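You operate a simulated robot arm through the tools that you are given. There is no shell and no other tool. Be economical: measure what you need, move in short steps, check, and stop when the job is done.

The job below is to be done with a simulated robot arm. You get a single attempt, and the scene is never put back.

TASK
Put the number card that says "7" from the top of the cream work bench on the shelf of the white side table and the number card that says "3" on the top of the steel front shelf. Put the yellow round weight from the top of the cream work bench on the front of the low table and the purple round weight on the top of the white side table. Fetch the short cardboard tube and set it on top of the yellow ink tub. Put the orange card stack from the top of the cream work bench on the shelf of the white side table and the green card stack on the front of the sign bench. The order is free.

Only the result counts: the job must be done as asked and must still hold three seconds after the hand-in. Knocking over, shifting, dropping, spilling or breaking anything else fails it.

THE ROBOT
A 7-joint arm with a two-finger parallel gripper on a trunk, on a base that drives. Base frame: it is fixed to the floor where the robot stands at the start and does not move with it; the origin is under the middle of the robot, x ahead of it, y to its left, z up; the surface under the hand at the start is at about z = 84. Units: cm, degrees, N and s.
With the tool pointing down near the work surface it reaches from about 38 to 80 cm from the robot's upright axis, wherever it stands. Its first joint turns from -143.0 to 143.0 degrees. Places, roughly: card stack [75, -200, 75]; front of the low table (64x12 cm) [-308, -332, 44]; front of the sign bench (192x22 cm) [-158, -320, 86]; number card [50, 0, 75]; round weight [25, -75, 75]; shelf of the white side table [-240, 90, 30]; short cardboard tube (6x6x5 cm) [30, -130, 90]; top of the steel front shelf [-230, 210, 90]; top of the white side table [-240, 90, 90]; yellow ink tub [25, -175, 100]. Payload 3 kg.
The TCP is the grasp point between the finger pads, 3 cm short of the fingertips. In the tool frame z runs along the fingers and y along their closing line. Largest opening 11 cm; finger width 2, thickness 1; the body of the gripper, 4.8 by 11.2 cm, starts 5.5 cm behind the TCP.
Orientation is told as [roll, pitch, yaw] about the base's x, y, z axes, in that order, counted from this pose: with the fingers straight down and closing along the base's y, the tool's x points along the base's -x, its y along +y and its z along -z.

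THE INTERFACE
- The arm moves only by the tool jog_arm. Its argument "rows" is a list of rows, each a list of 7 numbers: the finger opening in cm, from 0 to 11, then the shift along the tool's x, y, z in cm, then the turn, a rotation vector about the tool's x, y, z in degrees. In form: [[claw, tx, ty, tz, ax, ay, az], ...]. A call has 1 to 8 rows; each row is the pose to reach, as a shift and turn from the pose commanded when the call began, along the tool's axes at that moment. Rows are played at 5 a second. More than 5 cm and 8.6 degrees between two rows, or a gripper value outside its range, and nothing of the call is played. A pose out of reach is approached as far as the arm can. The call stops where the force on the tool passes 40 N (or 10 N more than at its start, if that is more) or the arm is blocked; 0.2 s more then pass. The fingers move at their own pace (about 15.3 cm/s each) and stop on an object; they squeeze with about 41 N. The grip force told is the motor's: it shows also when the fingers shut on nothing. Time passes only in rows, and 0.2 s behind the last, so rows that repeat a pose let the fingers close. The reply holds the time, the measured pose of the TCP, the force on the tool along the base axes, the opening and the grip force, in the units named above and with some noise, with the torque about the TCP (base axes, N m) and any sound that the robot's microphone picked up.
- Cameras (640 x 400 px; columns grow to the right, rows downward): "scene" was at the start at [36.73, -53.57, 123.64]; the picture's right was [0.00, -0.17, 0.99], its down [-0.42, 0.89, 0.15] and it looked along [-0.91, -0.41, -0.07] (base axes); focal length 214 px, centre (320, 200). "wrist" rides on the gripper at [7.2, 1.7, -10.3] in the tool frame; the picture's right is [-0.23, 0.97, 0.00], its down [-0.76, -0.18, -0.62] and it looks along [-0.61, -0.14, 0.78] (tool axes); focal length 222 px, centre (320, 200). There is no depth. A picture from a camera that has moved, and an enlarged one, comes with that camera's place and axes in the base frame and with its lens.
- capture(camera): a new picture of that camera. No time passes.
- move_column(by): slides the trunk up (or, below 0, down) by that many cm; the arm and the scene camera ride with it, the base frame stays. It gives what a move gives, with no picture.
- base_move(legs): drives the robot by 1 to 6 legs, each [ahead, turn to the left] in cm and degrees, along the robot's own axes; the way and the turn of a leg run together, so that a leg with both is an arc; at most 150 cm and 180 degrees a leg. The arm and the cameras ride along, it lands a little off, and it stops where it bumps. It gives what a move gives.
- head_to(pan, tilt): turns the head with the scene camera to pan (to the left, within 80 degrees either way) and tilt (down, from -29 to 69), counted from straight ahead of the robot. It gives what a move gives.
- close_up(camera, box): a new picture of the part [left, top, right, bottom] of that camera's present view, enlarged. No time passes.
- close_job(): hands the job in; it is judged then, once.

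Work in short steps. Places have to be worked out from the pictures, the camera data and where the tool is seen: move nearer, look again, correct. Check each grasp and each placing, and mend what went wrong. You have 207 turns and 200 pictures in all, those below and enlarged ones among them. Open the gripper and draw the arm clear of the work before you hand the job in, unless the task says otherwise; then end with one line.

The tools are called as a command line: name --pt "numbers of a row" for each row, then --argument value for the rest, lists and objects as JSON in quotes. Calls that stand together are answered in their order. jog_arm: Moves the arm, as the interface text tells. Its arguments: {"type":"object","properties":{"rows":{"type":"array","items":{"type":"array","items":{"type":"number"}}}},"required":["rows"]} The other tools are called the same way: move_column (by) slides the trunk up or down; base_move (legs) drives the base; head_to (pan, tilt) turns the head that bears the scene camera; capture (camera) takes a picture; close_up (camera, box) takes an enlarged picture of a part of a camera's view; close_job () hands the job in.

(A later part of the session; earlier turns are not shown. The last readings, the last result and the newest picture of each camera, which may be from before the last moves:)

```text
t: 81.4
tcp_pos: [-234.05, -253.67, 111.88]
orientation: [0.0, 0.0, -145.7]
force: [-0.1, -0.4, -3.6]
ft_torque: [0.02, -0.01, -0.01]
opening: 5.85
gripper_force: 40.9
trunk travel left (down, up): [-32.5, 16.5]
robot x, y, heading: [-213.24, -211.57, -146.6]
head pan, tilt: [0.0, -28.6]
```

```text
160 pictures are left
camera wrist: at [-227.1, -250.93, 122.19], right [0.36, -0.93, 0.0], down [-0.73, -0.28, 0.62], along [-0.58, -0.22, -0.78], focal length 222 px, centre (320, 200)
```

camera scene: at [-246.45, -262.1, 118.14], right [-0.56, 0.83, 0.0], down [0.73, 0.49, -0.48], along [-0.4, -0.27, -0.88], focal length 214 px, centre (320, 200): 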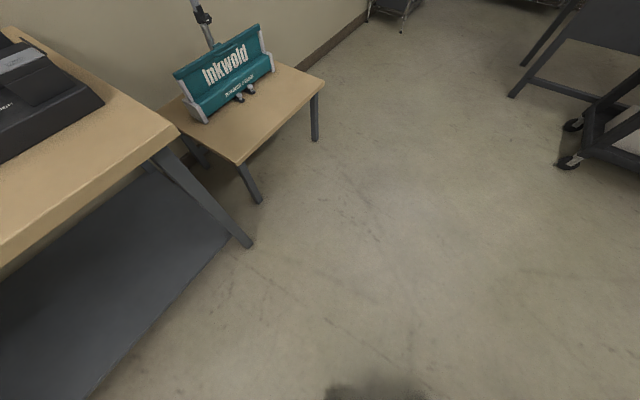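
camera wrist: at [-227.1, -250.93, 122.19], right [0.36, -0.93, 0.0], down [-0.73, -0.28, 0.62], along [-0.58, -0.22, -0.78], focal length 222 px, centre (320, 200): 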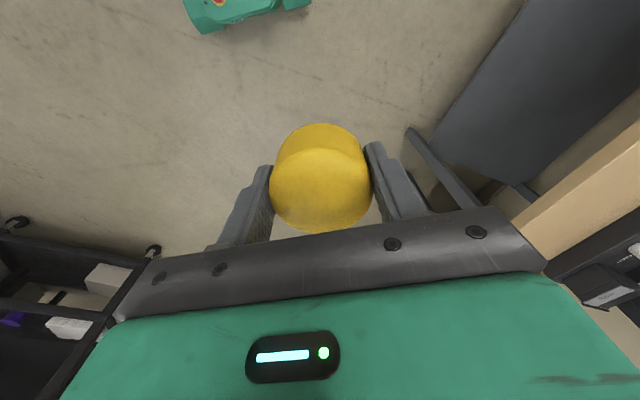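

Low table front edge is at y≈-324.5 (x -342…-275). I drive to ≈[-315,-272] and turn to face -y.

base_move --legs '[[0, -2.6], [118, 0], [0, 59]]'

head_to --pan 0 --tilt 0

capture --camera "scene"

```text
t: 90.4
tcp_pos: [-292.3, -312.04, 111.88]
orientation: [-0.1, 0.1, -91.2]
force: [-0.1, -0.4, -3.6]
ft_torque: [0.01, -0.04, 0.02]
opening: 5.82
gripper_force: 41.1
trunk travel left (down, up): [-32.5, 16.5]
robot x, y, heading: [-317.5, -270.59, -92.9]
head pan, tilt: [0.0, -28.6]
```

```text
t: 91.3
tcp_pos: [-292.42, -312.0, 111.94]
orientation: [0.0, -0.1, -91.3]
force: [0.2, 0.0, -3.3]
ft_torque: [-0.01, -0.03, 0.05]
opening: 5.86
gripper_force: 41.0
trunk travel left (down, up): [-32.5, 16.5]
robot x, y, heading: [-317.94, -270.48, -92.8]
head pan, tilt: [0.0, 0.0]
```

```text
159 pictures are left
camera scene: at [-292.56, -323.02, 115.92], right [-1.0, 0.02, 0.0], down [0.02, 1.0, 0.0], along [0.0, 0.0, -1.0], focal length 214 px, centre (320, 200)
```

scene: 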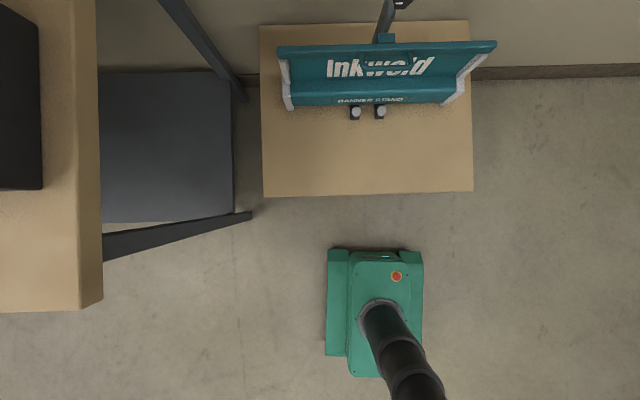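

Table confirmed; target [-308,-332]. I move the hand above it, then lower the trunk.

jog_arm --pt "4 -3.4 -2.6 0 0 0 0" --pt "4 -6.8 -5.2 0 0 0 0" --pt "4 -10.2 -7.8 0 0 0 0" --pt "4 -13.6 -10.4 0 0 0 0" --pt "4 -17 -13 0 0 0 0" --pt "4 -20.4 -15.5 0 0 0 0"

move_column --by -32

head_to --pan 0 --tilt 30

capture --camera "scene"

capture --camera "wrist"

```text
t: 92.7
tcp_pos: [-308.06, -332.39, 111.99]
orientation: [-0.1, -0.1, -91.3]
force: [0.0, 0.3, -4.0]
ft_torque: [-0.02, 0.08, 0.03]
opening: 5.84
gripper_force: 40.5
trunk travel left (down, up): [-32.5, 16.5]
robot x, y, heading: [-317.55, -270.51, -92.8]
head pan, tilt: [0.0, 0.0]
```

```text
t: 95.9
tcp_pos: [-308.03, -332.13, 79.96]
orientation: [0.0, 0.0, -91.2]
force: [-0.7, 0.4, -3.7]
ft_torque: [0.0, 0.04, -0.01]
opening: 5.86
gripper_force: 40.8
trunk travel left (down, up): [-0.5, 48.5]
robot x, y, heading: [-317.56, -270.67, -92.9]
head pan, tilt: [0.0, 0.0]
```

```text
t: 96.8
tcp_pos: [-308.0, -332.01, 79.92]
orientation: [-0.1, 0.0, -91.1]
force: [0.7, 0.0, -4.1]
ft_torque: [0.0, 0.0, 0.01]
opening: 5.86
gripper_force: 41.0
trunk travel left (down, up): [-0.5, 48.5]
robot x, y, heading: [-317.69, -270.37, -92.8]
head pan, tilt: [0.0, 30.0]
```

```text
158 pictures are left
camera scene: at [-308.18, -338.28, 83.92], right [-1.0, 0.02, 0.0], down [0.02, 0.87, 0.5], along [0.01, 0.5, -0.87], focal length 214 px, centre (320, 200)
```

scene: 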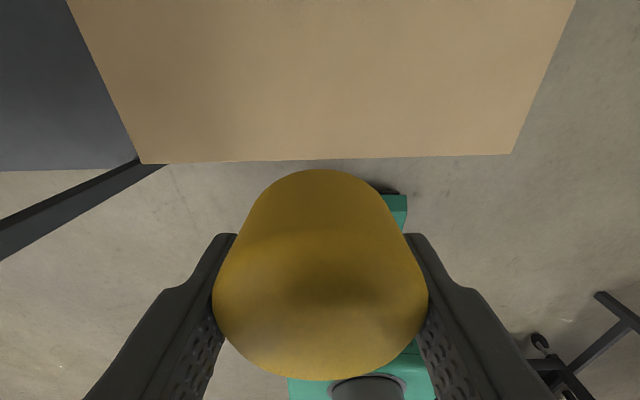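

```text
157 pictures are left
camera wrist: at [-306.2, -324.85, 90.31], right [0.97, -0.25, 0.0], down [-0.19, -0.76, 0.62], along [-0.16, -0.6, -0.78], focal length 222 px, centre (320, 200)
```

wrist: 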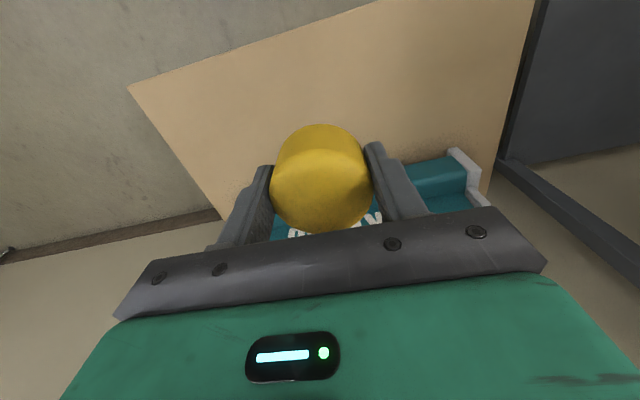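

Position over the front strip is right. I descend to just above the table.

jog_arm --pt "4 0 0 4 0 0 0" --pt "4 0 0 8 0 0 0" --pt "4 0 0 12 0 0 0" --pt "4 0 0 16 0 0 0" --pt "4 0 0 20 0 0 0" --pt "4 0 0 24 0 0 0" --pt "4 0 0 27 0 0 0" --pt "4 0 0 29.5 0 0 0"

jog_arm --pt "4 0 0 0.5 0 0 0" --pt "4 0 0 1 0 0 0" --pt "4 0 0 1.4 0 0 0" --pt "4 0 0 1.8 0 0 0"

capture --camera "scene"

```text
t: 98.7
tcp_pos: [-308.12, -332.16, 50.44]
orientation: [0.0, -0.1, -91.2]
force: [0.7, 0.3, -2.9]
ft_torque: [-0.01, -0.04, 0.0]
opening: 5.82
gripper_force: 41.5
trunk travel left (down, up): [-0.5, 48.5]
robot x, y, heading: [-317.44, -270.56, -92.5]
head pan, tilt: [0.0, 30.0]
```

```text
t: 99.7
tcp_pos: [-308.16, -331.93, 48.55]
orientation: [-0.1, 0.1, -91.2]
force: [-0.4, -0.1, -4.0]
ft_torque: [0.06, 0.0, -0.02]
opening: 5.84
gripper_force: 40.9
trunk travel left (down, up): [-0.5, 48.5]
robot x, y, heading: [-317.81, -270.46, -92.8]
head pan, tilt: [0.0, 30.0]
```

```text
156 pictures are left
camera scene: at [-308.23, -338.18, 52.52], right [-1.0, 0.02, 0.0], down [0.02, 0.86, 0.5], along [0.01, 0.5, -0.87], focal length 214 px, centre (320, 200)
```

scene: 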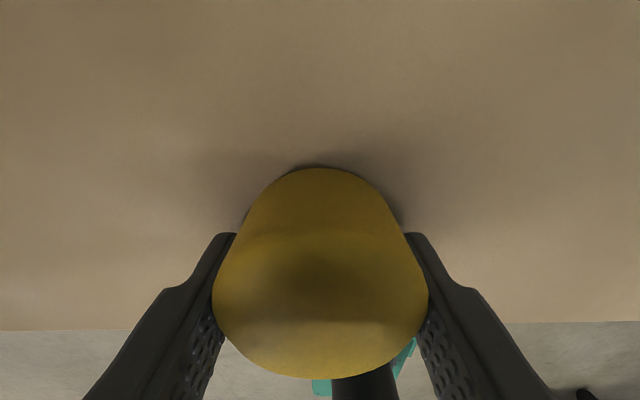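

Close to the surface; I continue in small steps until the force changes.

jog_arm --pt "4 0 0 0.3 0 0 0" --pt "4 0 0 0.6 0 0 0" --pt "4 0 0 0.9 0 0 0"

```text
t: 100.2
tcp_pos: [-308.05, -332.12, 48.61]
orientation: [0.0, 0.0, -91.1]
force: [-1.3, 14.3, 22.5]
ft_torque: [0.38, 0.1, 0.02]
opening: 5.85
gripper_force: 40.4
trunk travel left (down, up): [-0.5, 48.5]
robot x, y, heading: [-317.65, -270.81, -92.6]
head pan, tilt: [0.0, 30.0]
stopped in row 2: the force on the tool passed its limit at 47 N (the readings are from after the stop); the commanded pose is now the measured one
```

Contact made. I open and rise.

jog_arm --pt "7 0 0 -0.2 0 0 0" --pt "8.5 0 0 -0.2 0 0 0" --pt "9 0 0 -1 0 0 0" --pt "9 0 0 -5 0 0 0" --pt "9 0 0 -9 0 0 0" --pt "9 0 0 -13 0 0 0" --pt "9 0 0 -17 0 0 0"

capture --camera "scene"

```text
t: 101.8
tcp_pos: [-308.06, -332.03, 65.56]
orientation: [-0.1, 0.1, -91.2]
force: [0.9, -0.4, -0.5]
ft_torque: [0.0, -0.01, -0.01]
opening: 8.96
gripper_force: 0.2
trunk travel left (down, up): [-0.5, 48.5]
robot x, y, heading: [-317.47, -270.7, -92.6]
head pan, tilt: [0.0, 30.0]
```

```text
155 pictures are left
camera scene: at [-308.34, -338.24, 69.47], right [-1.0, 0.02, 0.0], down [0.02, 0.86, 0.5], along [0.01, 0.5, -0.86], focal length 214 px, centre (320, 200)
```

scene: 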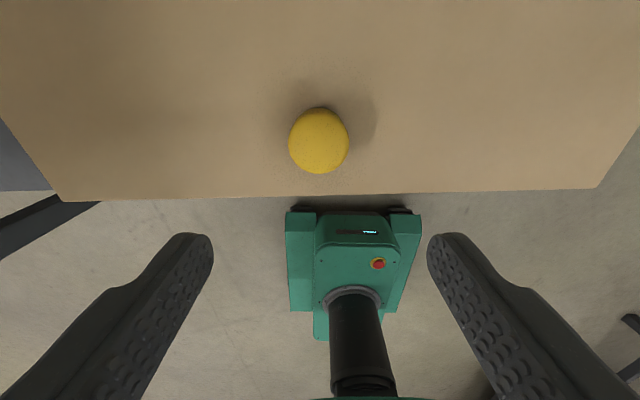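

Yellow weight stands on the low table's front. I raise the hand and trunk, retract, and drive back toward the right end of the bench to view the card stacks.

move_column --by 32

jog_arm --pt "9 3 0 -4 0 0 0" --pt "9 6 0 -8 0 0 0" --pt "9 9 0 -12 0 0 0" --pt "9 12 0 -16 0 0 0" --pt "9 15 0 -20 0 0 0"

base_move --legs '[[0, 99.3], [150, 0], [145, 0]]'

head_to --pan 0 --tilt -28

capture --camera "scene"

```text
t: 105.0
tcp_pos: [-308.11, -332.21, 97.42]
orientation: [0.0, 0.0, -91.2]
force: [0.3, 0.0, 0.1]
ft_torque: [0.0, -0.01, 0.02]
opening: 9.0
gripper_force: 0.1
trunk travel left (down, up): [-32.5, 16.5]
robot x, y, heading: [-317.52, -270.53, -92.9]
head pan, tilt: [0.0, 30.0]
```

```text
t: 106.2
tcp_pos: [-307.92, -316.95, 117.56]
orientation: [0.1, 0.0, -91.1]
force: [0.8, -0.5, -0.4]
ft_torque: [0.03, 0.0, 0.01]
opening: 8.98
gripper_force: 0.1
trunk travel left (down, up): [-32.5, 16.5]
robot x, y, heading: [-317.74, -270.62, -92.7]
head pan, tilt: [0.0, 30.0]
```

```text
t: 124.6
tcp_pos: [14.1, -203.8, 117.54]
orientation: [0.0, 0.0, 12.1]
force: [-0.2, -1.0, -0.5]
ft_torque: [0.01, 0.0, -0.04]
opening: 8.99
gripper_force: 0.1
trunk travel left (down, up): [-32.5, 16.5]
robot x, y, heading: [-28.75, -224.05, 10.6]
head pan, tilt: [0.0, 30.0]
```

```text
t: 125.9
tcp_pos: [14.14, -203.86, 117.56]
orientation: [0.1, -0.1, 12.2]
force: [-0.7, -1.0, 0.1]
ft_torque: [0.01, -0.03, -0.01]
opening: 9.0
gripper_force: 0.0
trunk travel left (down, up): [-32.5, 16.5]
robot x, y, heading: [-29.08, -223.73, 10.4]
head pan, tilt: [0.0, -28.0]
```

```text
154 pictures are left
camera scene: at [28.75, -200.77, 123.76], right [0.21, -0.98, 0.0], down [-0.86, -0.18, -0.47], along [0.46, 0.1, -0.88], focal length 214 px, centre (320, 200)
```

scene: 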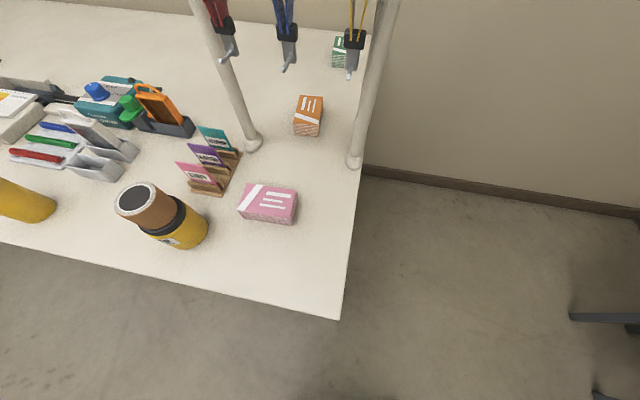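

Orange stack ≈[74,-188], green ≈[101,-191], behind the lanyard rack posts (x≈61). I'll come from the bench's right end facing +y: retract the hand, then reverse in so the arm stays clear of the rack and wall.

jog_arm --pt "9 2 -4 0 0 0 0" --pt "9 4 -8 0 0 0 0" --pt "9 6 -12 0 0 0 0"

base_move --legs '[[0, 150.4], [-115, 0]]'

```text
t: 126.7
tcp_pos: [10.87, -216.94, 117.42]
orientation: [-0.1, 0.1, 12.2]
force: [-0.3, 0.5, -0.2]
ft_torque: [-0.07, 0.01, 0.01]
opening: 9.02
gripper_force: 0.1
trunk travel left (down, up): [-32.5, 16.5]
robot x, y, heading: [-28.57, -223.82, 10.6]
head pan, tilt: [0.0, -28.0]
```

```text
t: 133.6
tcp_pos: [-67.33, -210.3, 117.42]
orientation: [-0.2, 0.0, 162.2]
force: [-0.6, -1.6, 0.1]
ft_torque: [0.14, -0.05, 0.01]
opening: 9.01
gripper_force: 0.0
trunk travel left (down, up): [-32.5, 16.5]
robot x, y, heading: [-26.84, -216.77, 160.8]
head pan, tilt: [0.0, -28.0]
stopped in leg 1: the robot was blocked; the commanded pose is now the measured one
```

Blocked after the turn; I look back at the robot and its surroundings.

head_to --pan 0 --tilt 40

capture --camera "scene"

head_to --pan 70 --tilt 40

capture --camera "scene"

head_to --pan -70 --tilt 40

capture --camera "scene"

```text
t: 135.0
tcp_pos: [-67.27, -210.21, 117.48]
orientation: [0.0, -0.1, 162.1]
force: [0.6, 0.5, 0.8]
ft_torque: [0.0, 0.0, -0.03]
opening: 8.98
gripper_force: 0.0
trunk travel left (down, up): [-32.5, 16.5]
robot x, y, heading: [-27.0, -216.94, 160.7]
head pan, tilt: [0.0, 40.0]
```

```text
153 pictures are left
camera scene: at [-71.69, -208.75, 121.99], right [0.31, 0.95, 0.0], down [0.73, -0.23, 0.64], along [0.61, -0.19, -0.77], focal length 214 px, centre (320, 200)
```

scene: 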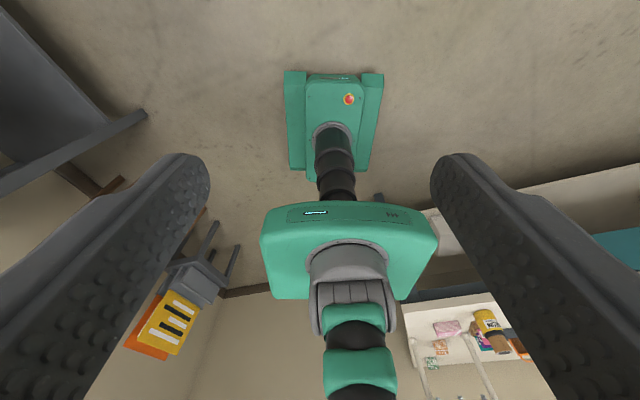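

```text
t: 136.4
tcp_pos: [-67.3, -210.12, 117.44]
orientation: [-0.2, 0.1, 162.2]
force: [0.5, -0.1, 0.1]
ft_torque: [0.03, -0.01, 0.02]
opening: 9.0
gripper_force: 0.1
trunk travel left (down, up): [-32.5, 16.5]
robot x, y, heading: [-26.57, -216.79, 160.7]
head pan, tilt: [70.0, 40.0]
```

```text
152 pictures are left
camera scene: at [-74.13, -216.36, 127.57], right [0.11, 0.33, -0.94], down [0.91, 0.34, 0.22], along [0.39, -0.88, -0.26], focal length 214 px, centre (320, 200)
```

scene: 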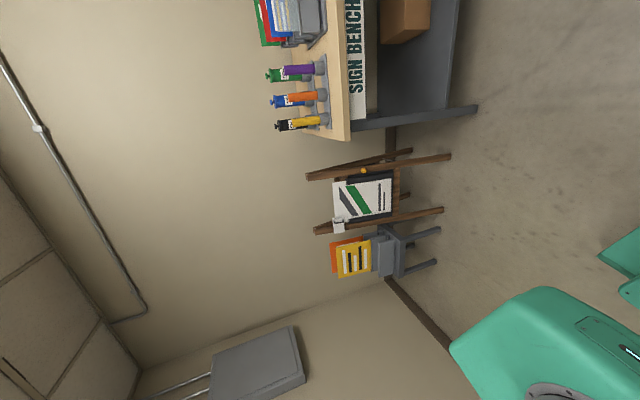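

```text
t: 138.6
tcp_pos: [-67.34, -210.16, 117.48]
orientation: [-0.1, 0.1, 162.3]
force: [-1.0, 0.8, -1.0]
ft_torque: [-0.02, 0.02, -0.03]
opening: 9.0
gripper_force: 0.0
trunk travel left (down, up): [-32.5, 16.5]
robot x, y, heading: [-26.87, -216.83, 160.8]
head pan, tilt: [-70.0, 40.0]
```

```text
151 pictures are left
camera scene: at [-69.25, -201.15, 127.59], right [0.1, 0.32, 0.94], down [0.55, -0.81, 0.22], along [0.83, 0.49, -0.26], focal length 214 px, centre (320, 200)
```

scene: 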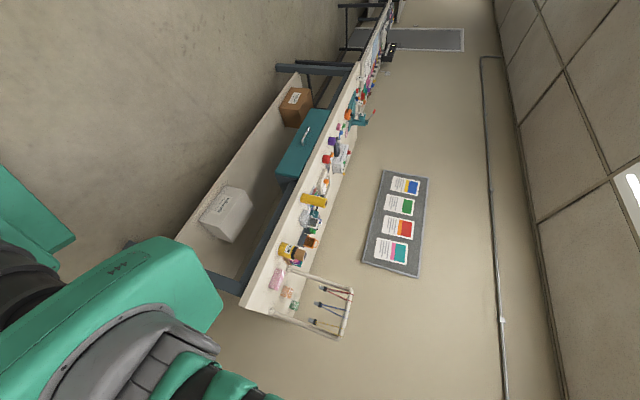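

Nothing obvious touches; I retry the reverse with a short leg.

base_move --legs '[[-20, 0]]'

```text
t: 140.2
tcp_pos: [-48.32, -216.87, 117.48]
orientation: [-0.1, -0.1, 162.2]
force: [0.4, 1.0, 1.0]
ft_torque: [0.04, 0.0, 0.01]
opening: 9.01
gripper_force: 0.1
trunk travel left (down, up): [-32.5, 16.5]
robot x, y, heading: [-7.73, -223.26, 160.7]
head pan, tilt: [-70.0, 40.0]
```

That works. I reverse on, angled a little further from the bench corner, then turn to face +y.

base_move --legs '[[0, -8], [-92, 0], [0, -62.7]]'

head_to --pan 0 --tilt -15

capture --camera "scene"

capture --camera "wrist"

```text
t: 148.5
tcp_pos: [67.2, -225.82, 117.52]
orientation: [-0.1, 0.1, 92.5]
force: [0.0, 0.0, -0.7]
ft_torque: [0.05, 0.0, 0.01]
opening: 9.0
gripper_force: 0.0
trunk travel left (down, up): [-32.5, 16.5]
robot x, y, heading: [71.26, -266.18, 91.3]
head pan, tilt: [-70.0, 40.0]
```

```text
t: 149.9
tcp_pos: [67.16, -225.77, 117.56]
orientation: [-0.1, 0.0, 92.6]
force: [0.4, -0.4, 0.1]
ft_torque: [0.0, 0.04, -0.01]
opening: 9.03
gripper_force: 0.0
trunk travel left (down, up): [-32.5, 16.5]
robot x, y, heading: [71.32, -265.7, 91.2]
head pan, tilt: [0.0, -15.0]
```

```text
150 pictures are left
camera scene: at [66.5, -212.52, 122.52], right [1.0, 0.04, 0.0], down [0.04, -0.97, -0.26], along [-0.01, 0.26, -0.97], focal length 214 px, centre (320, 200)
```

scene: 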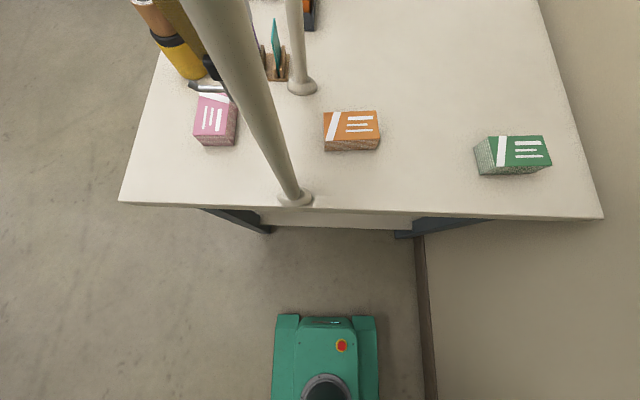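

```text
149 pictures are left
camera wrist: at [65.69, -233.0, 127.91], right [-0.98, 0.18, 0.0], down [0.14, 0.77, 0.62], along [0.12, 0.61, -0.78], focal length 222 px, centre (320, 200)
```

wrist: 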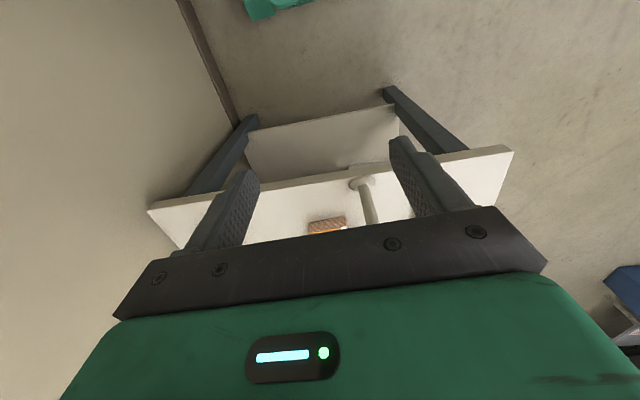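

Clear view: orange ≈[71.2,-188.9], green ≈[101.1,-192.6], each about 10×6 cm. I shift the hand to +x, away from the post, then drive 15 cm forward.

jog_arm --pt "10 0 -4.5 0 0 0 0" --pt "10 0 -9 0 0 0 0" --pt "10 0 -13.5 0 0 0 0" --pt "10 0 -18 0 0 0 0" --pt "10 0 -22.5 0 0 0 0"

base_move --legs '[[15, 0]]'

head_to --pan 0 --tilt 0

capture --camera "scene"

```text
t: 151.1
tcp_pos: [89.63, -224.68, 117.4]
orientation: [-0.2, -0.1, 92.6]
force: [-0.9, 0.1, 0.0]
ft_torque: [-0.01, -0.02, 0.05]
opening: 10.01
gripper_force: 0.1
trunk travel left (down, up): [-32.5, 16.5]
robot x, y, heading: [71.16, -265.76, 91.2]
head pan, tilt: [0.0, -15.0]
```

```text
t: 152.5
tcp_pos: [89.34, -209.71, 117.32]
orientation: [0.0, 0.0, 92.4]
force: [0.4, 0.4, 0.3]
ft_torque: [0.0, -0.01, 0.01]
opening: 10.0
gripper_force: 0.1
trunk travel left (down, up): [-32.5, 16.5]
robot x, y, heading: [71.04, -251.35, 91.5]
head pan, tilt: [0.0, -15.0]
```

```text
t: 153.3
tcp_pos: [89.38, -209.67, 117.34]
orientation: [-0.1, 0.0, 92.4]
force: [-1.0, 0.4, -0.1]
ft_torque: [0.02, 0.03, 0.02]
opening: 10.02
gripper_force: 0.0
trunk travel left (down, up): [-32.5, 16.5]
robot x, y, heading: [70.97, -251.21, 91.2]
head pan, tilt: [0.0, 0.0]
```

```text
148 pictures are left
camera scene: at [88.9, -198.67, 121.38], right [1.0, 0.04, 0.0], down [0.04, -1.0, 0.0], along [0.0, 0.0, -1.0], focal length 214 px, centre (320, 200)
```

scene: 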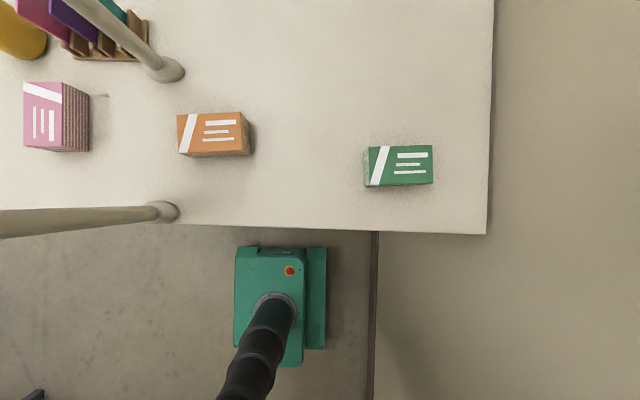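

Card tops are at z≈87.7, 10×6 cm. I rotate the hand ~87° so the fingers close across the 6 cm side.

jog_arm --pt "10 0 0 0 0 0 8.5" --pt "10 0 0 0 0 0 17" --pt "10 0 0 0 0 0 25.5" --pt "10 0 0 0 0 0 34" --pt "10 0 0 0 0 0 42.5" --pt "10 0 0 0 0 0 51" --pt "10 0 0 0 0 0 59.5" --pt "10 0 0 0 0 0 68"

jog_arm --pt "9 0 0 0 0 0 8.5" --pt "9 0 0 0 0 0 17" --pt "9 0 0 0 0 0 19.4"

```text
t: 155.1
tcp_pos: [89.39, -209.64, 117.42]
orientation: [-0.1, -0.1, 24.4]
force: [-0.2, 0.2, 0.5]
ft_torque: [-0.02, -0.01, -0.03]
opening: 10.01
gripper_force: 0.1
trunk travel left (down, up): [-32.5, 16.5]
robot x, y, heading: [70.94, -251.28, 91.2]
head pan, tilt: [0.0, 0.0]
```

```text
t: 155.9
tcp_pos: [89.29, -209.65, 117.29]
orientation: [0.0, 0.0, 4.9]
force: [0.1, 0.0, -0.6]
ft_torque: [0.0, 0.01, 0.03]
opening: 9.02
gripper_force: 0.0
trunk travel left (down, up): [-32.5, 16.5]
robot x, y, heading: [70.7, -250.94, 91.6]
head pan, tilt: [0.0, 0.0]
```

Rotated. Now over the green stack at [101.3,-192.8], down to z≈101 for a check.

jog_arm --pt "9 -2.7 3.1 0 0 0 0" --pt "9 -5.4 6.3 0 0 0 0" --pt "9 -8.1 9.4 0 0 0 0" --pt "9 -10.8 12.6 0 0 0 0" --pt "9 -13.4 15.7 2 0 0 0" --pt "9 -13.4 15.7 7 0 0 0" --pt "9 -13.4 15.7 12 0 0 0" --pt "9 -13.4 15.7 16 0 0 0"

capture --camera "wrist"

head_to --pan 0 --tilt 30

capture --camera "scene"

```text
t: 157.7
tcp_pos: [101.35, -192.94, 101.11]
orientation: [0.0, -0.2, 4.9]
force: [-0.1, 0.1, 0.5]
ft_torque: [-0.01, -0.02, -0.04]
opening: 9.0
gripper_force: 0.0
trunk travel left (down, up): [-32.5, 16.5]
robot x, y, heading: [70.76, -250.99, 91.3]
head pan, tilt: [0.0, 0.0]
```

```text
147 pictures are left
camera wrist: at [93.94, -191.77, 111.6], right [0.14, 0.99, 0.0], down [0.77, -0.11, 0.62], along [0.62, -0.09, -0.78], focal length 222 px, centre (320, 200)
```

wrist: 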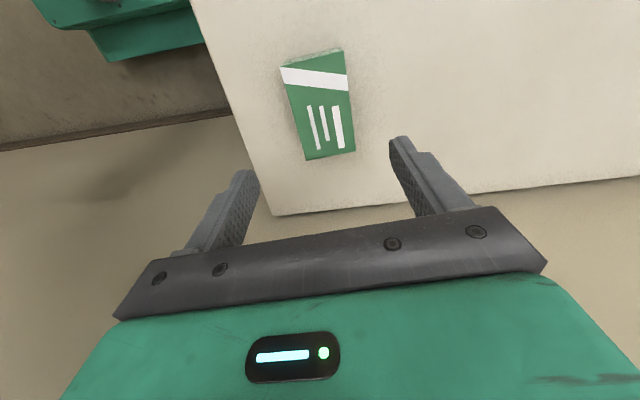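

```text
t: 158.6
tcp_pos: [101.27, -192.8, 101.34]
orientation: [0.0, -0.1, 5.1]
force: [-0.2, -0.7, -0.1]
ft_torque: [0.03, 0.01, -0.02]
opening: 8.99
gripper_force: 0.1
trunk travel left (down, up): [-32.5, 16.5]
robot x, y, heading: [71.09, -250.61, 91.3]
head pan, tilt: [0.0, 30.0]
```

```text
146 pictures are left
camera scene: at [107.49, -192.32, 105.28], right [0.09, -1.0, 0.0], down [-0.86, -0.08, 0.5], along [-0.5, -0.04, -0.87], focal length 214 px, centre (320, 200)
```

scene: 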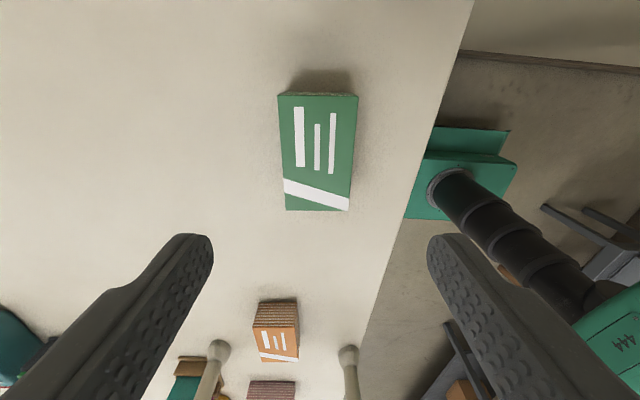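

Aligned. I descend to z≈87.4 and grip the green stack.

jog_arm --pt "9 0 0 4 0 0 0" --pt "9 0 0 8 0 0 0" --pt "9 0 0 11 0 0 0" --pt "9 0 0 13.8 0 0 0" --pt "4 0 0 13.8 0 0 0" --pt "4 0 0 13.8 0 0 0" --pt "4 0 0 13.8 0 0 0" --pt "4 0 0 13.8 0 0 0"

capture --camera "scene"

```text
t: 160.4
tcp_pos: [101.38, -192.75, 87.58]
orientation: [-0.1, -0.1, 5.0]
force: [1.0, 0.5, -0.8]
ft_torque: [0.02, 0.02, -0.01]
opening: 5.98
gripper_force: 40.7
trunk travel left (down, up): [-32.5, 16.5]
robot x, y, heading: [70.8, -251.02, 91.0]
head pan, tilt: [0.0, 30.0]
```

```text
145 pictures are left
camera scene: at [107.5, -192.28, 91.54], right [0.09, -1.0, 0.0], down [-0.86, -0.07, 0.5], along [-0.5, -0.04, -0.87], focal length 214 px, centre (320, 200)
```

scene: 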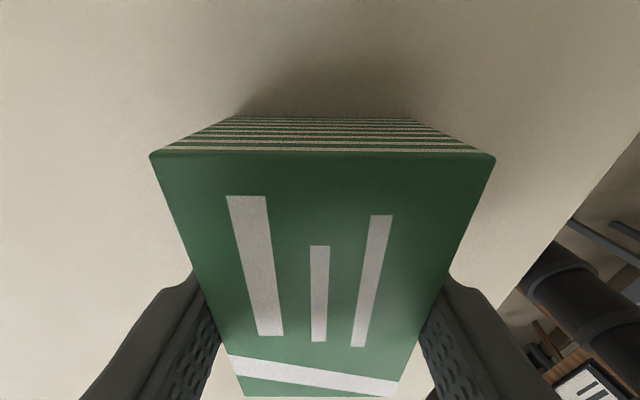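

Gripped (5.98 cm). I lift and draw back out over the bench end.

jog_arm --pt "4 0 0 -5 0 0 0" --pt "4 0 0 -10 0 0 0" --pt "4 0 0 -15 0 0 0" --pt "4 0 0 -20 0 0 0" --pt "4 0 0 -25 0 0 0" --pt "4 0 0 -30 0 0 0" --pt "4 2.5 -3 -30 0 0 0" --pt "4 5 -6 -30 0 0 0"

jog_arm --pt "4 2.5 -3 0 0 0 0" --pt "4 5 -6 0 0 0 0" --pt "4 7.5 -9 0 0 0 0" --pt "4 10 -12 0 0 0 0"

capture --camera "wrist"

```text
t: 162.2
tcp_pos: [97.2, -199.12, 117.64]
orientation: [0.0, -0.1, 5.0]
force: [0.9, 0.4, -1.3]
ft_torque: [-0.05, -0.01, -0.02]
opening: 5.97
gripper_force: 40.9
trunk travel left (down, up): [-32.5, 16.5]
robot x, y, heading: [70.89, -251.08, 91.1]
head pan, tilt: [0.0, 30.0]
```

```text
t: 163.2
tcp_pos: [88.08, -212.18, 117.65]
orientation: [-0.1, 0.0, 5.0]
force: [0.3, 0.6, -1.8]
ft_torque: [-0.02, 0.04, 0.01]
opening: 5.94
gripper_force: 41.3
trunk travel left (down, up): [-32.5, 16.5]
robot x, y, heading: [71.09, -250.96, 91.2]
head pan, tilt: [0.0, 30.0]
```

```text
144 pictures are left
camera wrist: at [80.75, -210.98, 128.08], right [0.14, 0.99, 0.0], down [0.77, -0.11, 0.62], along [0.62, -0.09, -0.78], focal length 222 px, centre (320, 200)
```

wrist: 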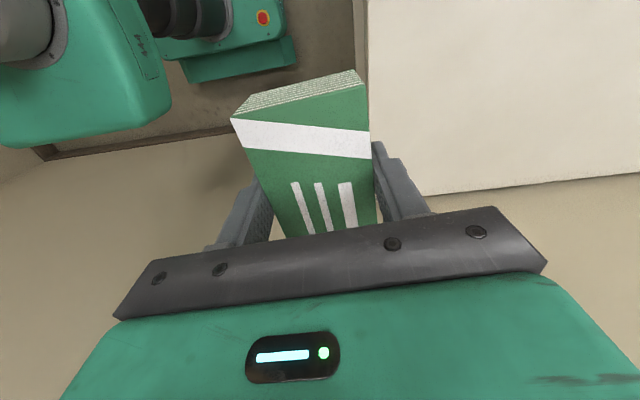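

Held fine. I back out, turn to face -x, and drive west toward the sign bench.

base_move --legs '[[-17, 0], [0, 86], [150, 0], [58, 0], [0, 93]]'

head_to --pan 0 --tilt 0

capture --camera "scene"

```text
t: 182.4
tcp_pos: [-153.95, -294.19, 117.7]
orientation: [0.1, -0.1, -175.7]
force: [-0.5, -0.1, -1.0]
ft_torque: [-0.02, -0.01, 0.0]
opening: 5.99
gripper_force: 40.9
trunk travel left (down, up): [-32.5, 16.5]
robot x, y, heading: [-141.6, -255.16, -89.8]
head pan, tilt: [0.0, 30.0]
```

```text
t: 183.4
tcp_pos: [-154.03, -294.19, 117.7]
orientation: [0.1, 0.0, -175.7]
force: [-0.3, 0.0, -2.0]
ft_torque: [0.02, -0.03, -0.02]
opening: 5.96
gripper_force: 41.2
trunk travel left (down, up): [-32.5, 16.5]
robot x, y, heading: [-141.72, -255.44, -89.8]
head pan, tilt: [0.0, 0.0]
```

```text
143 pictures are left
camera scene: at [-164.95, -294.97, 121.8], right [-0.08, 1.0, 0.0], down [1.0, 0.08, 0.0], along [0.0, 0.0, -1.0], focal length 214 px, centre (320, 200)
```

scene: 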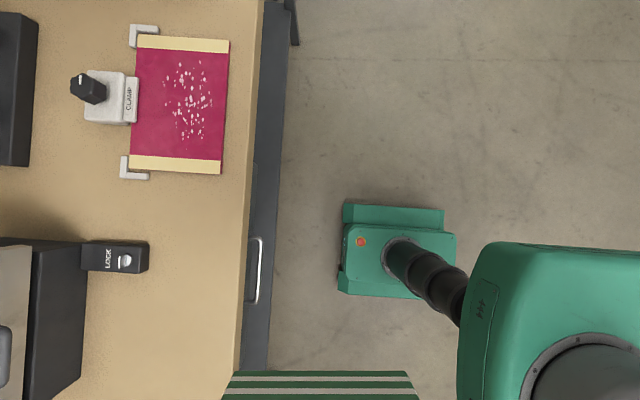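

Sign bench front is free around x≈-143, y≈-315 (edge at y≈-307). I move the stack over there and lower to ~z 97 for a check.

jog_arm --pt "4 1.9 4.2 0 0 0 0" --pt "4 3.8 8.4 0 0 0 0" --pt "4 5.7 12.6 0 0 0 0" --pt "4 7.6 16.9 0 0 0 0" --pt "4 9.5 21.1 0 0 0 0" --pt "4 9.5 21.1 5 0 0 0" --pt "4 9.5 21.1 10 0 0 0" --pt "4 9.5 21.1 15 0 0 0"

head_to --pan 0 --tilt 20

capture --camera "scene"

capture --camera "wrist"

```text
t: 185.2
tcp_pos: [-142.98, -314.34, 102.69]
orientation: [0.0, -0.1, -175.5]
force: [0.4, 0.6, -0.5]
ft_torque: [0.01, 0.01, -0.01]
opening: 5.96
gripper_force: 41.0
trunk travel left (down, up): [-32.5, 16.5]
robot x, y, heading: [-141.35, -255.77, -89.7]
head pan, tilt: [0.0, 0.0]
```

```text
t: 186.0
tcp_pos: [-142.84, -314.44, 102.55]
orientation: [0.1, -0.1, -175.6]
force: [0.1, 0.4, -2.2]
ft_torque: [0.01, -0.01, 0.01]
opening: 5.97
gripper_force: 40.8
trunk travel left (down, up): [-32.5, 16.5]
robot x, y, heading: [-141.26, -255.66, -89.8]
head pan, tilt: [0.0, 20.0]
```

```text
142 pictures are left
camera scene: at [-150.6, -314.98, 106.33], right [-0.08, 1.0, 0.0], down [0.94, 0.07, 0.34], along [0.34, 0.03, -0.94], focal length 214 px, centre (320, 200)
```

scene: 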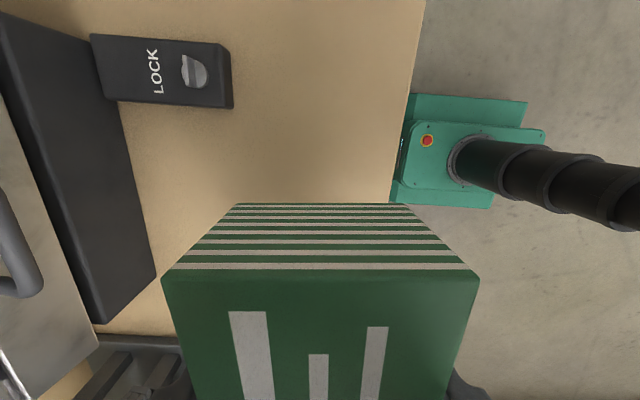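

```text
141 pictures are left
camera wrist: at [-135.48, -315.47, 112.95], right [-0.15, -0.99, 0.0], down [-0.77, 0.12, 0.62], along [-0.62, 0.1, -0.78], focal length 222 px, centre (320, 200)
```

wrist: 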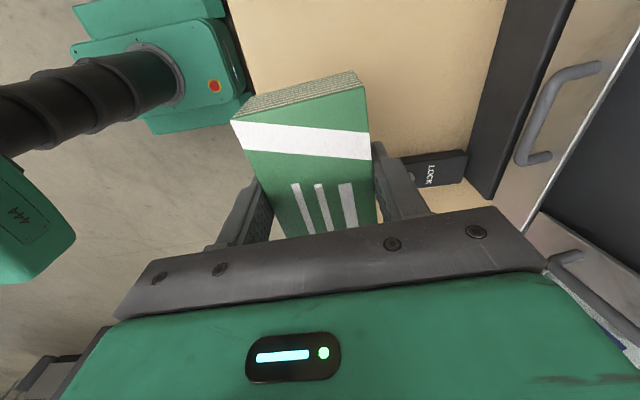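

Clear of the machine and LOCK handle. I lower to near contact, then in fine steps.

jog_arm --pt "4 0 0 4 0 0 0" --pt "4 0 0 8 0 0 0" --pt "4 0 0 11.5 0 0 0"

jog_arm --pt "4 0 0 0.4 0 0 0" --pt "4 0 0 0.8 0 0 0" --pt "4 0 0 1.1 0 0 0" --pt "4 0 0 1.4 0 0 0"

```text
t: 186.8
tcp_pos: [-142.74, -314.52, 91.06]
orientation: [0.1, -0.1, -175.5]
force: [0.8, -0.2, -1.6]
ft_torque: [0.03, -0.03, 0.04]
opening: 5.94
gripper_force: 41.1
trunk travel left (down, up): [-32.5, 16.5]
robot x, y, heading: [-141.49, -255.78, -89.9]
head pan, tilt: [0.0, 20.0]
```

```text
t: 187.8
tcp_pos: [-142.79, -314.41, 89.81]
orientation: [-0.1, -0.1, -175.6]
force: [0.5, 0.4, -2.4]
ft_torque: [0.01, 0.01, -0.01]
opening: 5.98
gripper_force: 41.4
trunk travel left (down, up): [-32.5, 16.5]
robot x, y, heading: [-141.28, -255.45, -89.7]
head pan, tilt: [0.0, 20.0]
```

jog_arm --pt "4 0 0 0.2 0 0 0" --pt "4 0 0 0.4 0 0 0" --pt "4 0 0 0.6 0 0 0"

```text
t: 188.6
tcp_pos: [-142.95, -314.43, 89.51]
orientation: [0.1, -0.1, -175.6]
force: [-2.7, -2.5, 25.7]
ft_torque: [0.66, -0.26, -0.01]
opening: 5.96
gripper_force: 40.7
trunk travel left (down, up): [-32.5, 16.5]
robot x, y, heading: [-141.45, -255.3, -89.8]
head pan, tilt: [0.0, 20.0]
```

Contact at z≈89.5. I release, rise, and check.

jog_arm --pt "6.5 0 0 -0.3 0 0 0" --pt "8 0 0 -0.3 0 0 0" --pt "8 0 0 -1 0 0 0" --pt "8 0 0 -5 0 0 0" --pt "8 0 0 -10 0 0 0" --pt "8 0 0 -15 0 0 0" --pt "8 0 0 -20 0 0 0" --pt "8 0 0 -25 0 0 0"

head_to --pan 0 --tilt 30

capture --camera "scene"

```text
t: 190.4
tcp_pos: [-142.58, -314.67, 114.16]
orientation: [-0.1, -0.1, -175.6]
force: [0.1, -0.5, 0.1]
ft_torque: [0.02, 0.01, -0.02]
opening: 8.01
gripper_force: 0.1
trunk travel left (down, up): [-32.5, 16.5]
robot x, y, heading: [-141.53, -255.48, -89.9]
head pan, tilt: [0.0, 20.0]
```

```text
t: 191.1
tcp_pos: [-142.56, -314.69, 114.19]
orientation: [0.1, -0.1, -175.6]
force: [-0.8, 0.0, -0.3]
ft_torque: [-0.02, -0.01, -0.03]
opening: 7.98
gripper_force: 0.0
trunk travel left (down, up): [-32.5, 16.5]
robot x, y, heading: [-141.63, -255.48, -89.8]
head pan, tilt: [0.0, 30.0]
```

```text
140 pictures are left
camera scene: at [-148.73, -315.18, 118.16], right [-0.08, 1.0, 0.0], down [0.86, 0.07, 0.5], along [0.5, 0.04, -0.87], focal length 214 px, centre (320, 200)
```

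scene: 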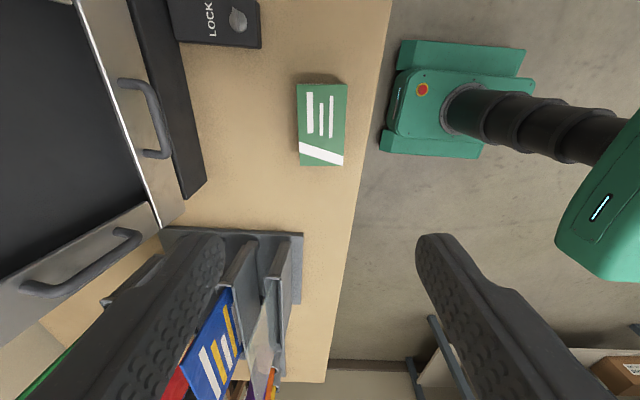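

Green stack is on the sign bench front. I retract and drive back to the bench's weight area for the purple weight.

jog_arm --pt "9 0 -4.5 -1 0 0 0" --pt "9 0 -9 -2 0 0 0" --pt "9 0 -13.5 -3 0 0 0" --pt "9 0 -18 -4 0 0 0"

base_move --legs '[[0, 143], [150, 0], [73, 0], [0, -53.2]]'

head_to --pan 0 --tilt 0

capture --camera "scene"

capture --camera "wrist"

```text
t: 192.1
tcp_pos: [-144.23, -296.5, 118.25]
orientation: [0.0, -0.2, -175.7]
force: [-0.6, 0.0, 1.4]
ft_torque: [0.04, 0.01, 0.01]
opening: 9.02
gripper_force: 0.1
trunk travel left (down, up): [-32.5, 16.5]
robot x, y, heading: [-141.46, -254.88, -89.7]
head pan, tilt: [0.0, 30.0]
```

```text
t: 211.5
tcp_pos: [38.53, -83.76, 118.34]
orientation: [-0.1, -0.1, -86.2]
force: [-0.7, 0.7, -0.2]
ft_torque: [-0.03, 0.0, 0.0]
opening: 9.0
gripper_force: 0.1
trunk travel left (down, up): [-32.5, 16.5]
robot x, y, heading: [-2.84, -77.64, -0.0]
head pan, tilt: [0.0, 30.0]
```

```text
t: 212.5
tcp_pos: [38.46, -83.8, 118.35]
orientation: [-0.1, -0.2, -86.2]
force: [-0.4, -0.2, 0.5]
ft_torque: [0.0, -0.03, -0.01]
opening: 8.99
gripper_force: 0.0
trunk travel left (down, up): [-32.5, 16.5]
robot x, y, heading: [-3.03, -77.91, -0.1]
head pan, tilt: [0.0, 0.0]
```

```text
139 pictures are left
camera scene: at [39.2, -94.78, 122.34], right [-1.0, -0.07, 0.0], down [-0.07, 1.0, 0.0], along [0.0, 0.0, -1.0], focal length 214 px, centre (320, 200)
```

scene: 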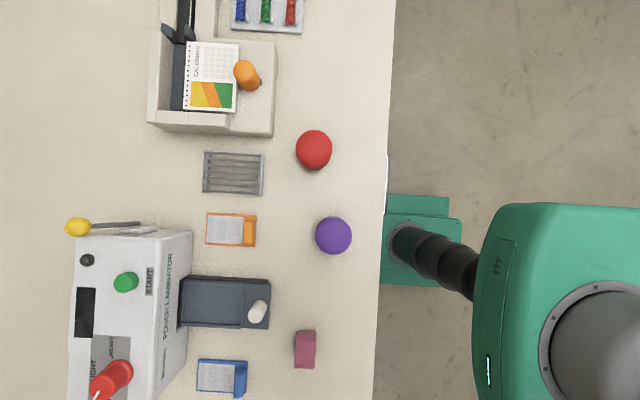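

```text
138 pictures are left
camera wrist: at [39.67, -76.41, 128.65], right [0.99, -0.16, 0.0], down [-0.13, -0.77, 0.62], along [-0.1, -0.62, -0.78], focal length 222 px, centre (320, 200)
```

wrist: 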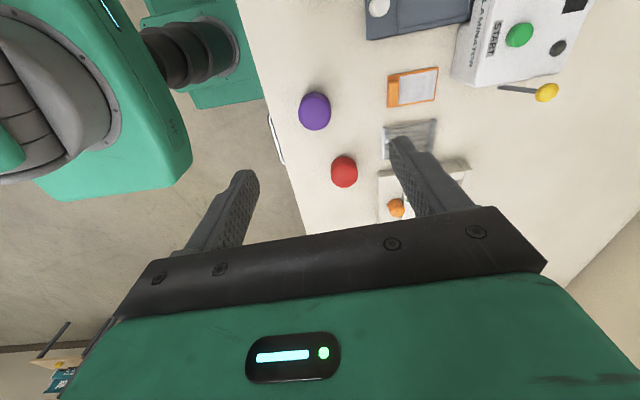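

Purple weight at ≈[36.7,-89.0] from both cameras. I descend to just above and check once before closing.

jog_arm --pt "9.5 -2.5 -1 3 0 0 0" --pt "9.5 -5.1 -2.1 7 0 0 0" --pt "9.5 -5.1 -2.1 12 0 0 0" --pt "9.5 -5.1 -2.1 17 0 0 0" --pt "9.5 -5.1 -2.1 21 0 0 0"

head_to --pan 0 --tilt 40

capture --camera "scene"

```text
t: 213.7
tcp_pos: [36.75, -89.27, 97.23]
orientation: [0.1, -0.2, -86.2]
force: [0.0, -0.4, -0.4]
ft_torque: [0.0, 0.03, -0.01]
opening: 9.48
gripper_force: 0.1
trunk travel left (down, up): [-32.5, 16.5]
robot x, y, heading: [-2.64, -77.35, 0.1]
head pan, tilt: [0.0, 0.0]
```

```text
t: 214.8
tcp_pos: [36.81, -89.11, 97.48]
orientation: [-0.1, -0.1, -86.2]
force: [0.0, -0.2, 0.9]
ft_torque: [0.01, -0.01, -0.01]
opening: 9.5
gripper_force: 0.0
trunk travel left (down, up): [-32.5, 16.5]
robot x, y, heading: [-2.57, -78.02, 0.1]
head pan, tilt: [0.0, 40.0]
```

```text
137 pictures are left
camera scene: at [37.1, -93.89, 101.89], right [-1.0, -0.07, 0.0], down [-0.05, 0.77, 0.64], along [-0.04, 0.64, -0.77], focal length 214 px, centre (320, 200)
```

scene: 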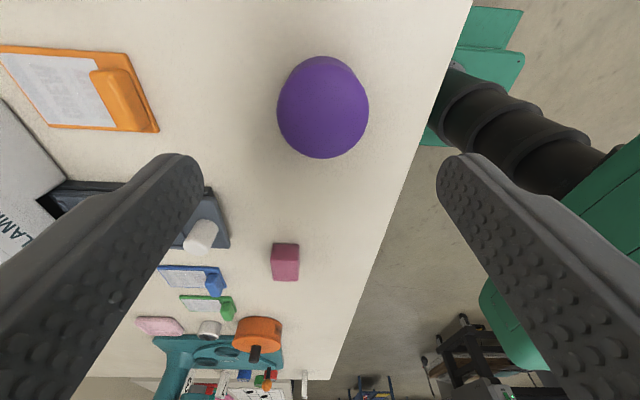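

Centred. Descend and grip.

jog_arm --pt "9.5 -0.2 0 4 0 0 0" --pt "9.5 -0.2 0 8 0 0 0" --pt "9.5 -0.2 0 9.9 0 0 0" --pt "4 -0.2 0 9.9 0 0 0" --pt "4 -0.2 0 9.9 0 0 0" --pt "4 -0.2 0 9.9 0 0 0" --pt "4 -0.2 0 9.9 0 0 0"

jog_arm --pt "4 0 0 -5 0 0 0" --pt "4 0 0 -10 0 0 0" --pt "4 0 0 -15 0 0 0" --pt "4 0 0 -20 0 0 0" --pt "4 0 0 -25 0 0 0" --pt "4 0 0 -30 0 0 0"

capture --camera "scene"

```text
t: 216.3
tcp_pos: [36.58, -89.31, 87.31]
orientation: [0.0, -0.1, -86.2]
force: [-0.5, 0.2, 0.5]
ft_torque: [-0.01, 0.02, 0.03]
opening: 5.85
gripper_force: 41.5
trunk travel left (down, up): [-32.5, 16.5]
robot x, y, heading: [-2.98, -77.52, -0.0]
head pan, tilt: [0.0, 40.0]
```

```text
t: 217.8
tcp_pos: [36.94, -89.58, 117.41]
orientation: [0.0, -0.1, -86.3]
force: [0.2, 0.8, -3.3]
ft_torque: [-0.01, 0.01, -0.03]
opening: 5.86
gripper_force: 40.7
trunk travel left (down, up): [-32.5, 16.5]
robot x, y, heading: [-2.7, -77.83, 0.1]
head pan, tilt: [0.0, 40.0]
```

```text
136 pictures are left
camera scene: at [37.31, -94.09, 121.87], right [-1.0, -0.07, 0.0], down [-0.05, 0.77, 0.64], along [-0.04, 0.64, -0.77], focal length 214 px, centre (320, 200)
```

scene: 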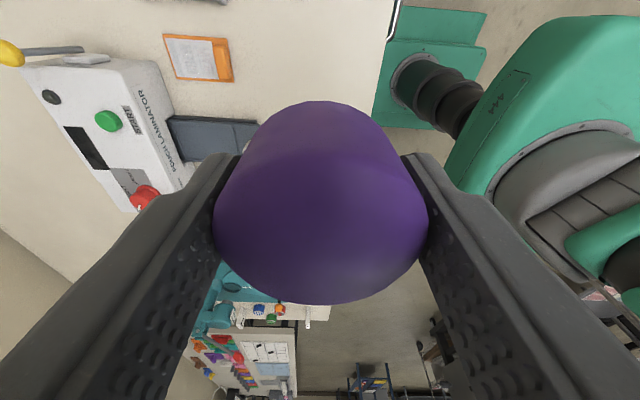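

Purple weight held (~3.5 N). I drive toward the white side table, stopping partway to look.

base_move --legs '[[0, 135], [120, 0]]'

head_to --pan 50 --tilt -20

capture --camera "scene"

```text
t: 222.9
tcp_pos: [-12.56, -39.29, 117.26]
orientation: [0.1, -0.3, 34.6]
force: [-1.5, 0.0, -3.7]
ft_torque: [0.05, -0.12, 0.01]
opening: 5.85
gripper_force: 41.5
trunk travel left (down, up): [-32.5, 16.5]
robot x, y, heading: [2.5, -76.57, 118.2]
head pan, tilt: [0.0, 40.0]
stopped in leg 1: the robot was blocked; the commanded pose is now the measured one
```

```text
t: 224.2
tcp_pos: [-12.4, -39.24, 117.34]
orientation: [0.0, -0.2, 34.7]
force: [0.8, 0.3, -3.9]
ft_torque: [0.01, 0.01, -0.01]
opening: 5.85
gripper_force: 41.0
trunk travel left (down, up): [-32.5, 16.5]
robot x, y, heading: [2.41, -76.68, 118.1]
head pan, tilt: [50.0, -20.0]
```

```text
135 pictures are left
camera scene: at [-4.23, -26.56, 125.56], right [0.37, -0.53, -0.77], down [-0.92, -0.32, -0.22], along [-0.13, 0.79, -0.6], focal length 214 px, centre (320, 200)
```

scene: 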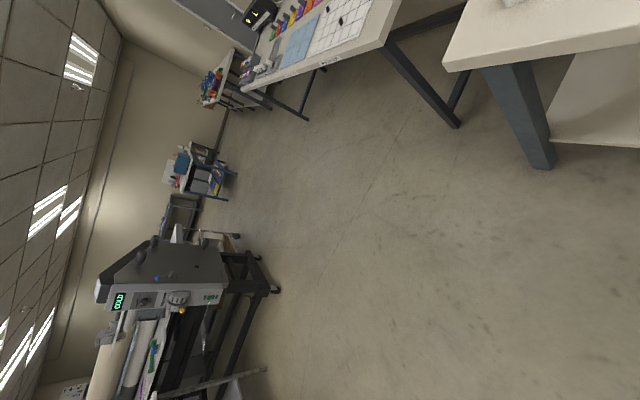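

The base corner brushed the bench frame while turning (too close). I drive forward along the present heading (away from the bench) before turning more.

base_move --legs '[[30, 0], [0, 17], [90, 0]]'

head_to --pan 75 --tilt 0

capture --camera "scene"

```text
t: 231.6
tcp_pos: [-100.81, 42.78, 117.42]
orientation: [0.1, -0.2, 52.6]
force: [-0.7, 0.1, -3.2]
ft_torque: [0.04, 0.02, 0.0]
opening: 5.88
gripper_force: 41.2
trunk travel left (down, up): [-32.5, 16.5]
robot x, y, heading: [-75.0, 11.68, 136.6]
head pan, tilt: [50.0, -20.0]
```

```text
t: 232.4
tcp_pos: [-100.77, 42.77, 117.42]
orientation: [0.0, -0.1, 52.6]
force: [0.9, 0.6, -3.6]
ft_torque: [-0.01, -0.01, 0.01]
opening: 5.87
gripper_force: 41.0
trunk travel left (down, up): [-32.5, 16.5]
robot x, y, heading: [-74.6, 11.82, 136.3]
head pan, tilt: [75.0, 0.0]
```

```text
134 pictures are left
camera scene: at [-101.06, 56.73, 128.16], right [0.21, -0.15, -0.97], down [-0.61, -0.79, 0.0], along [-0.77, 0.59, -0.26], focal length 214 px, centre (320, 200)
```

scene: 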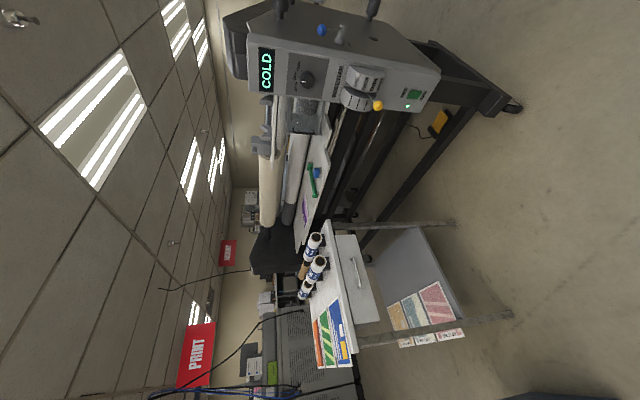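

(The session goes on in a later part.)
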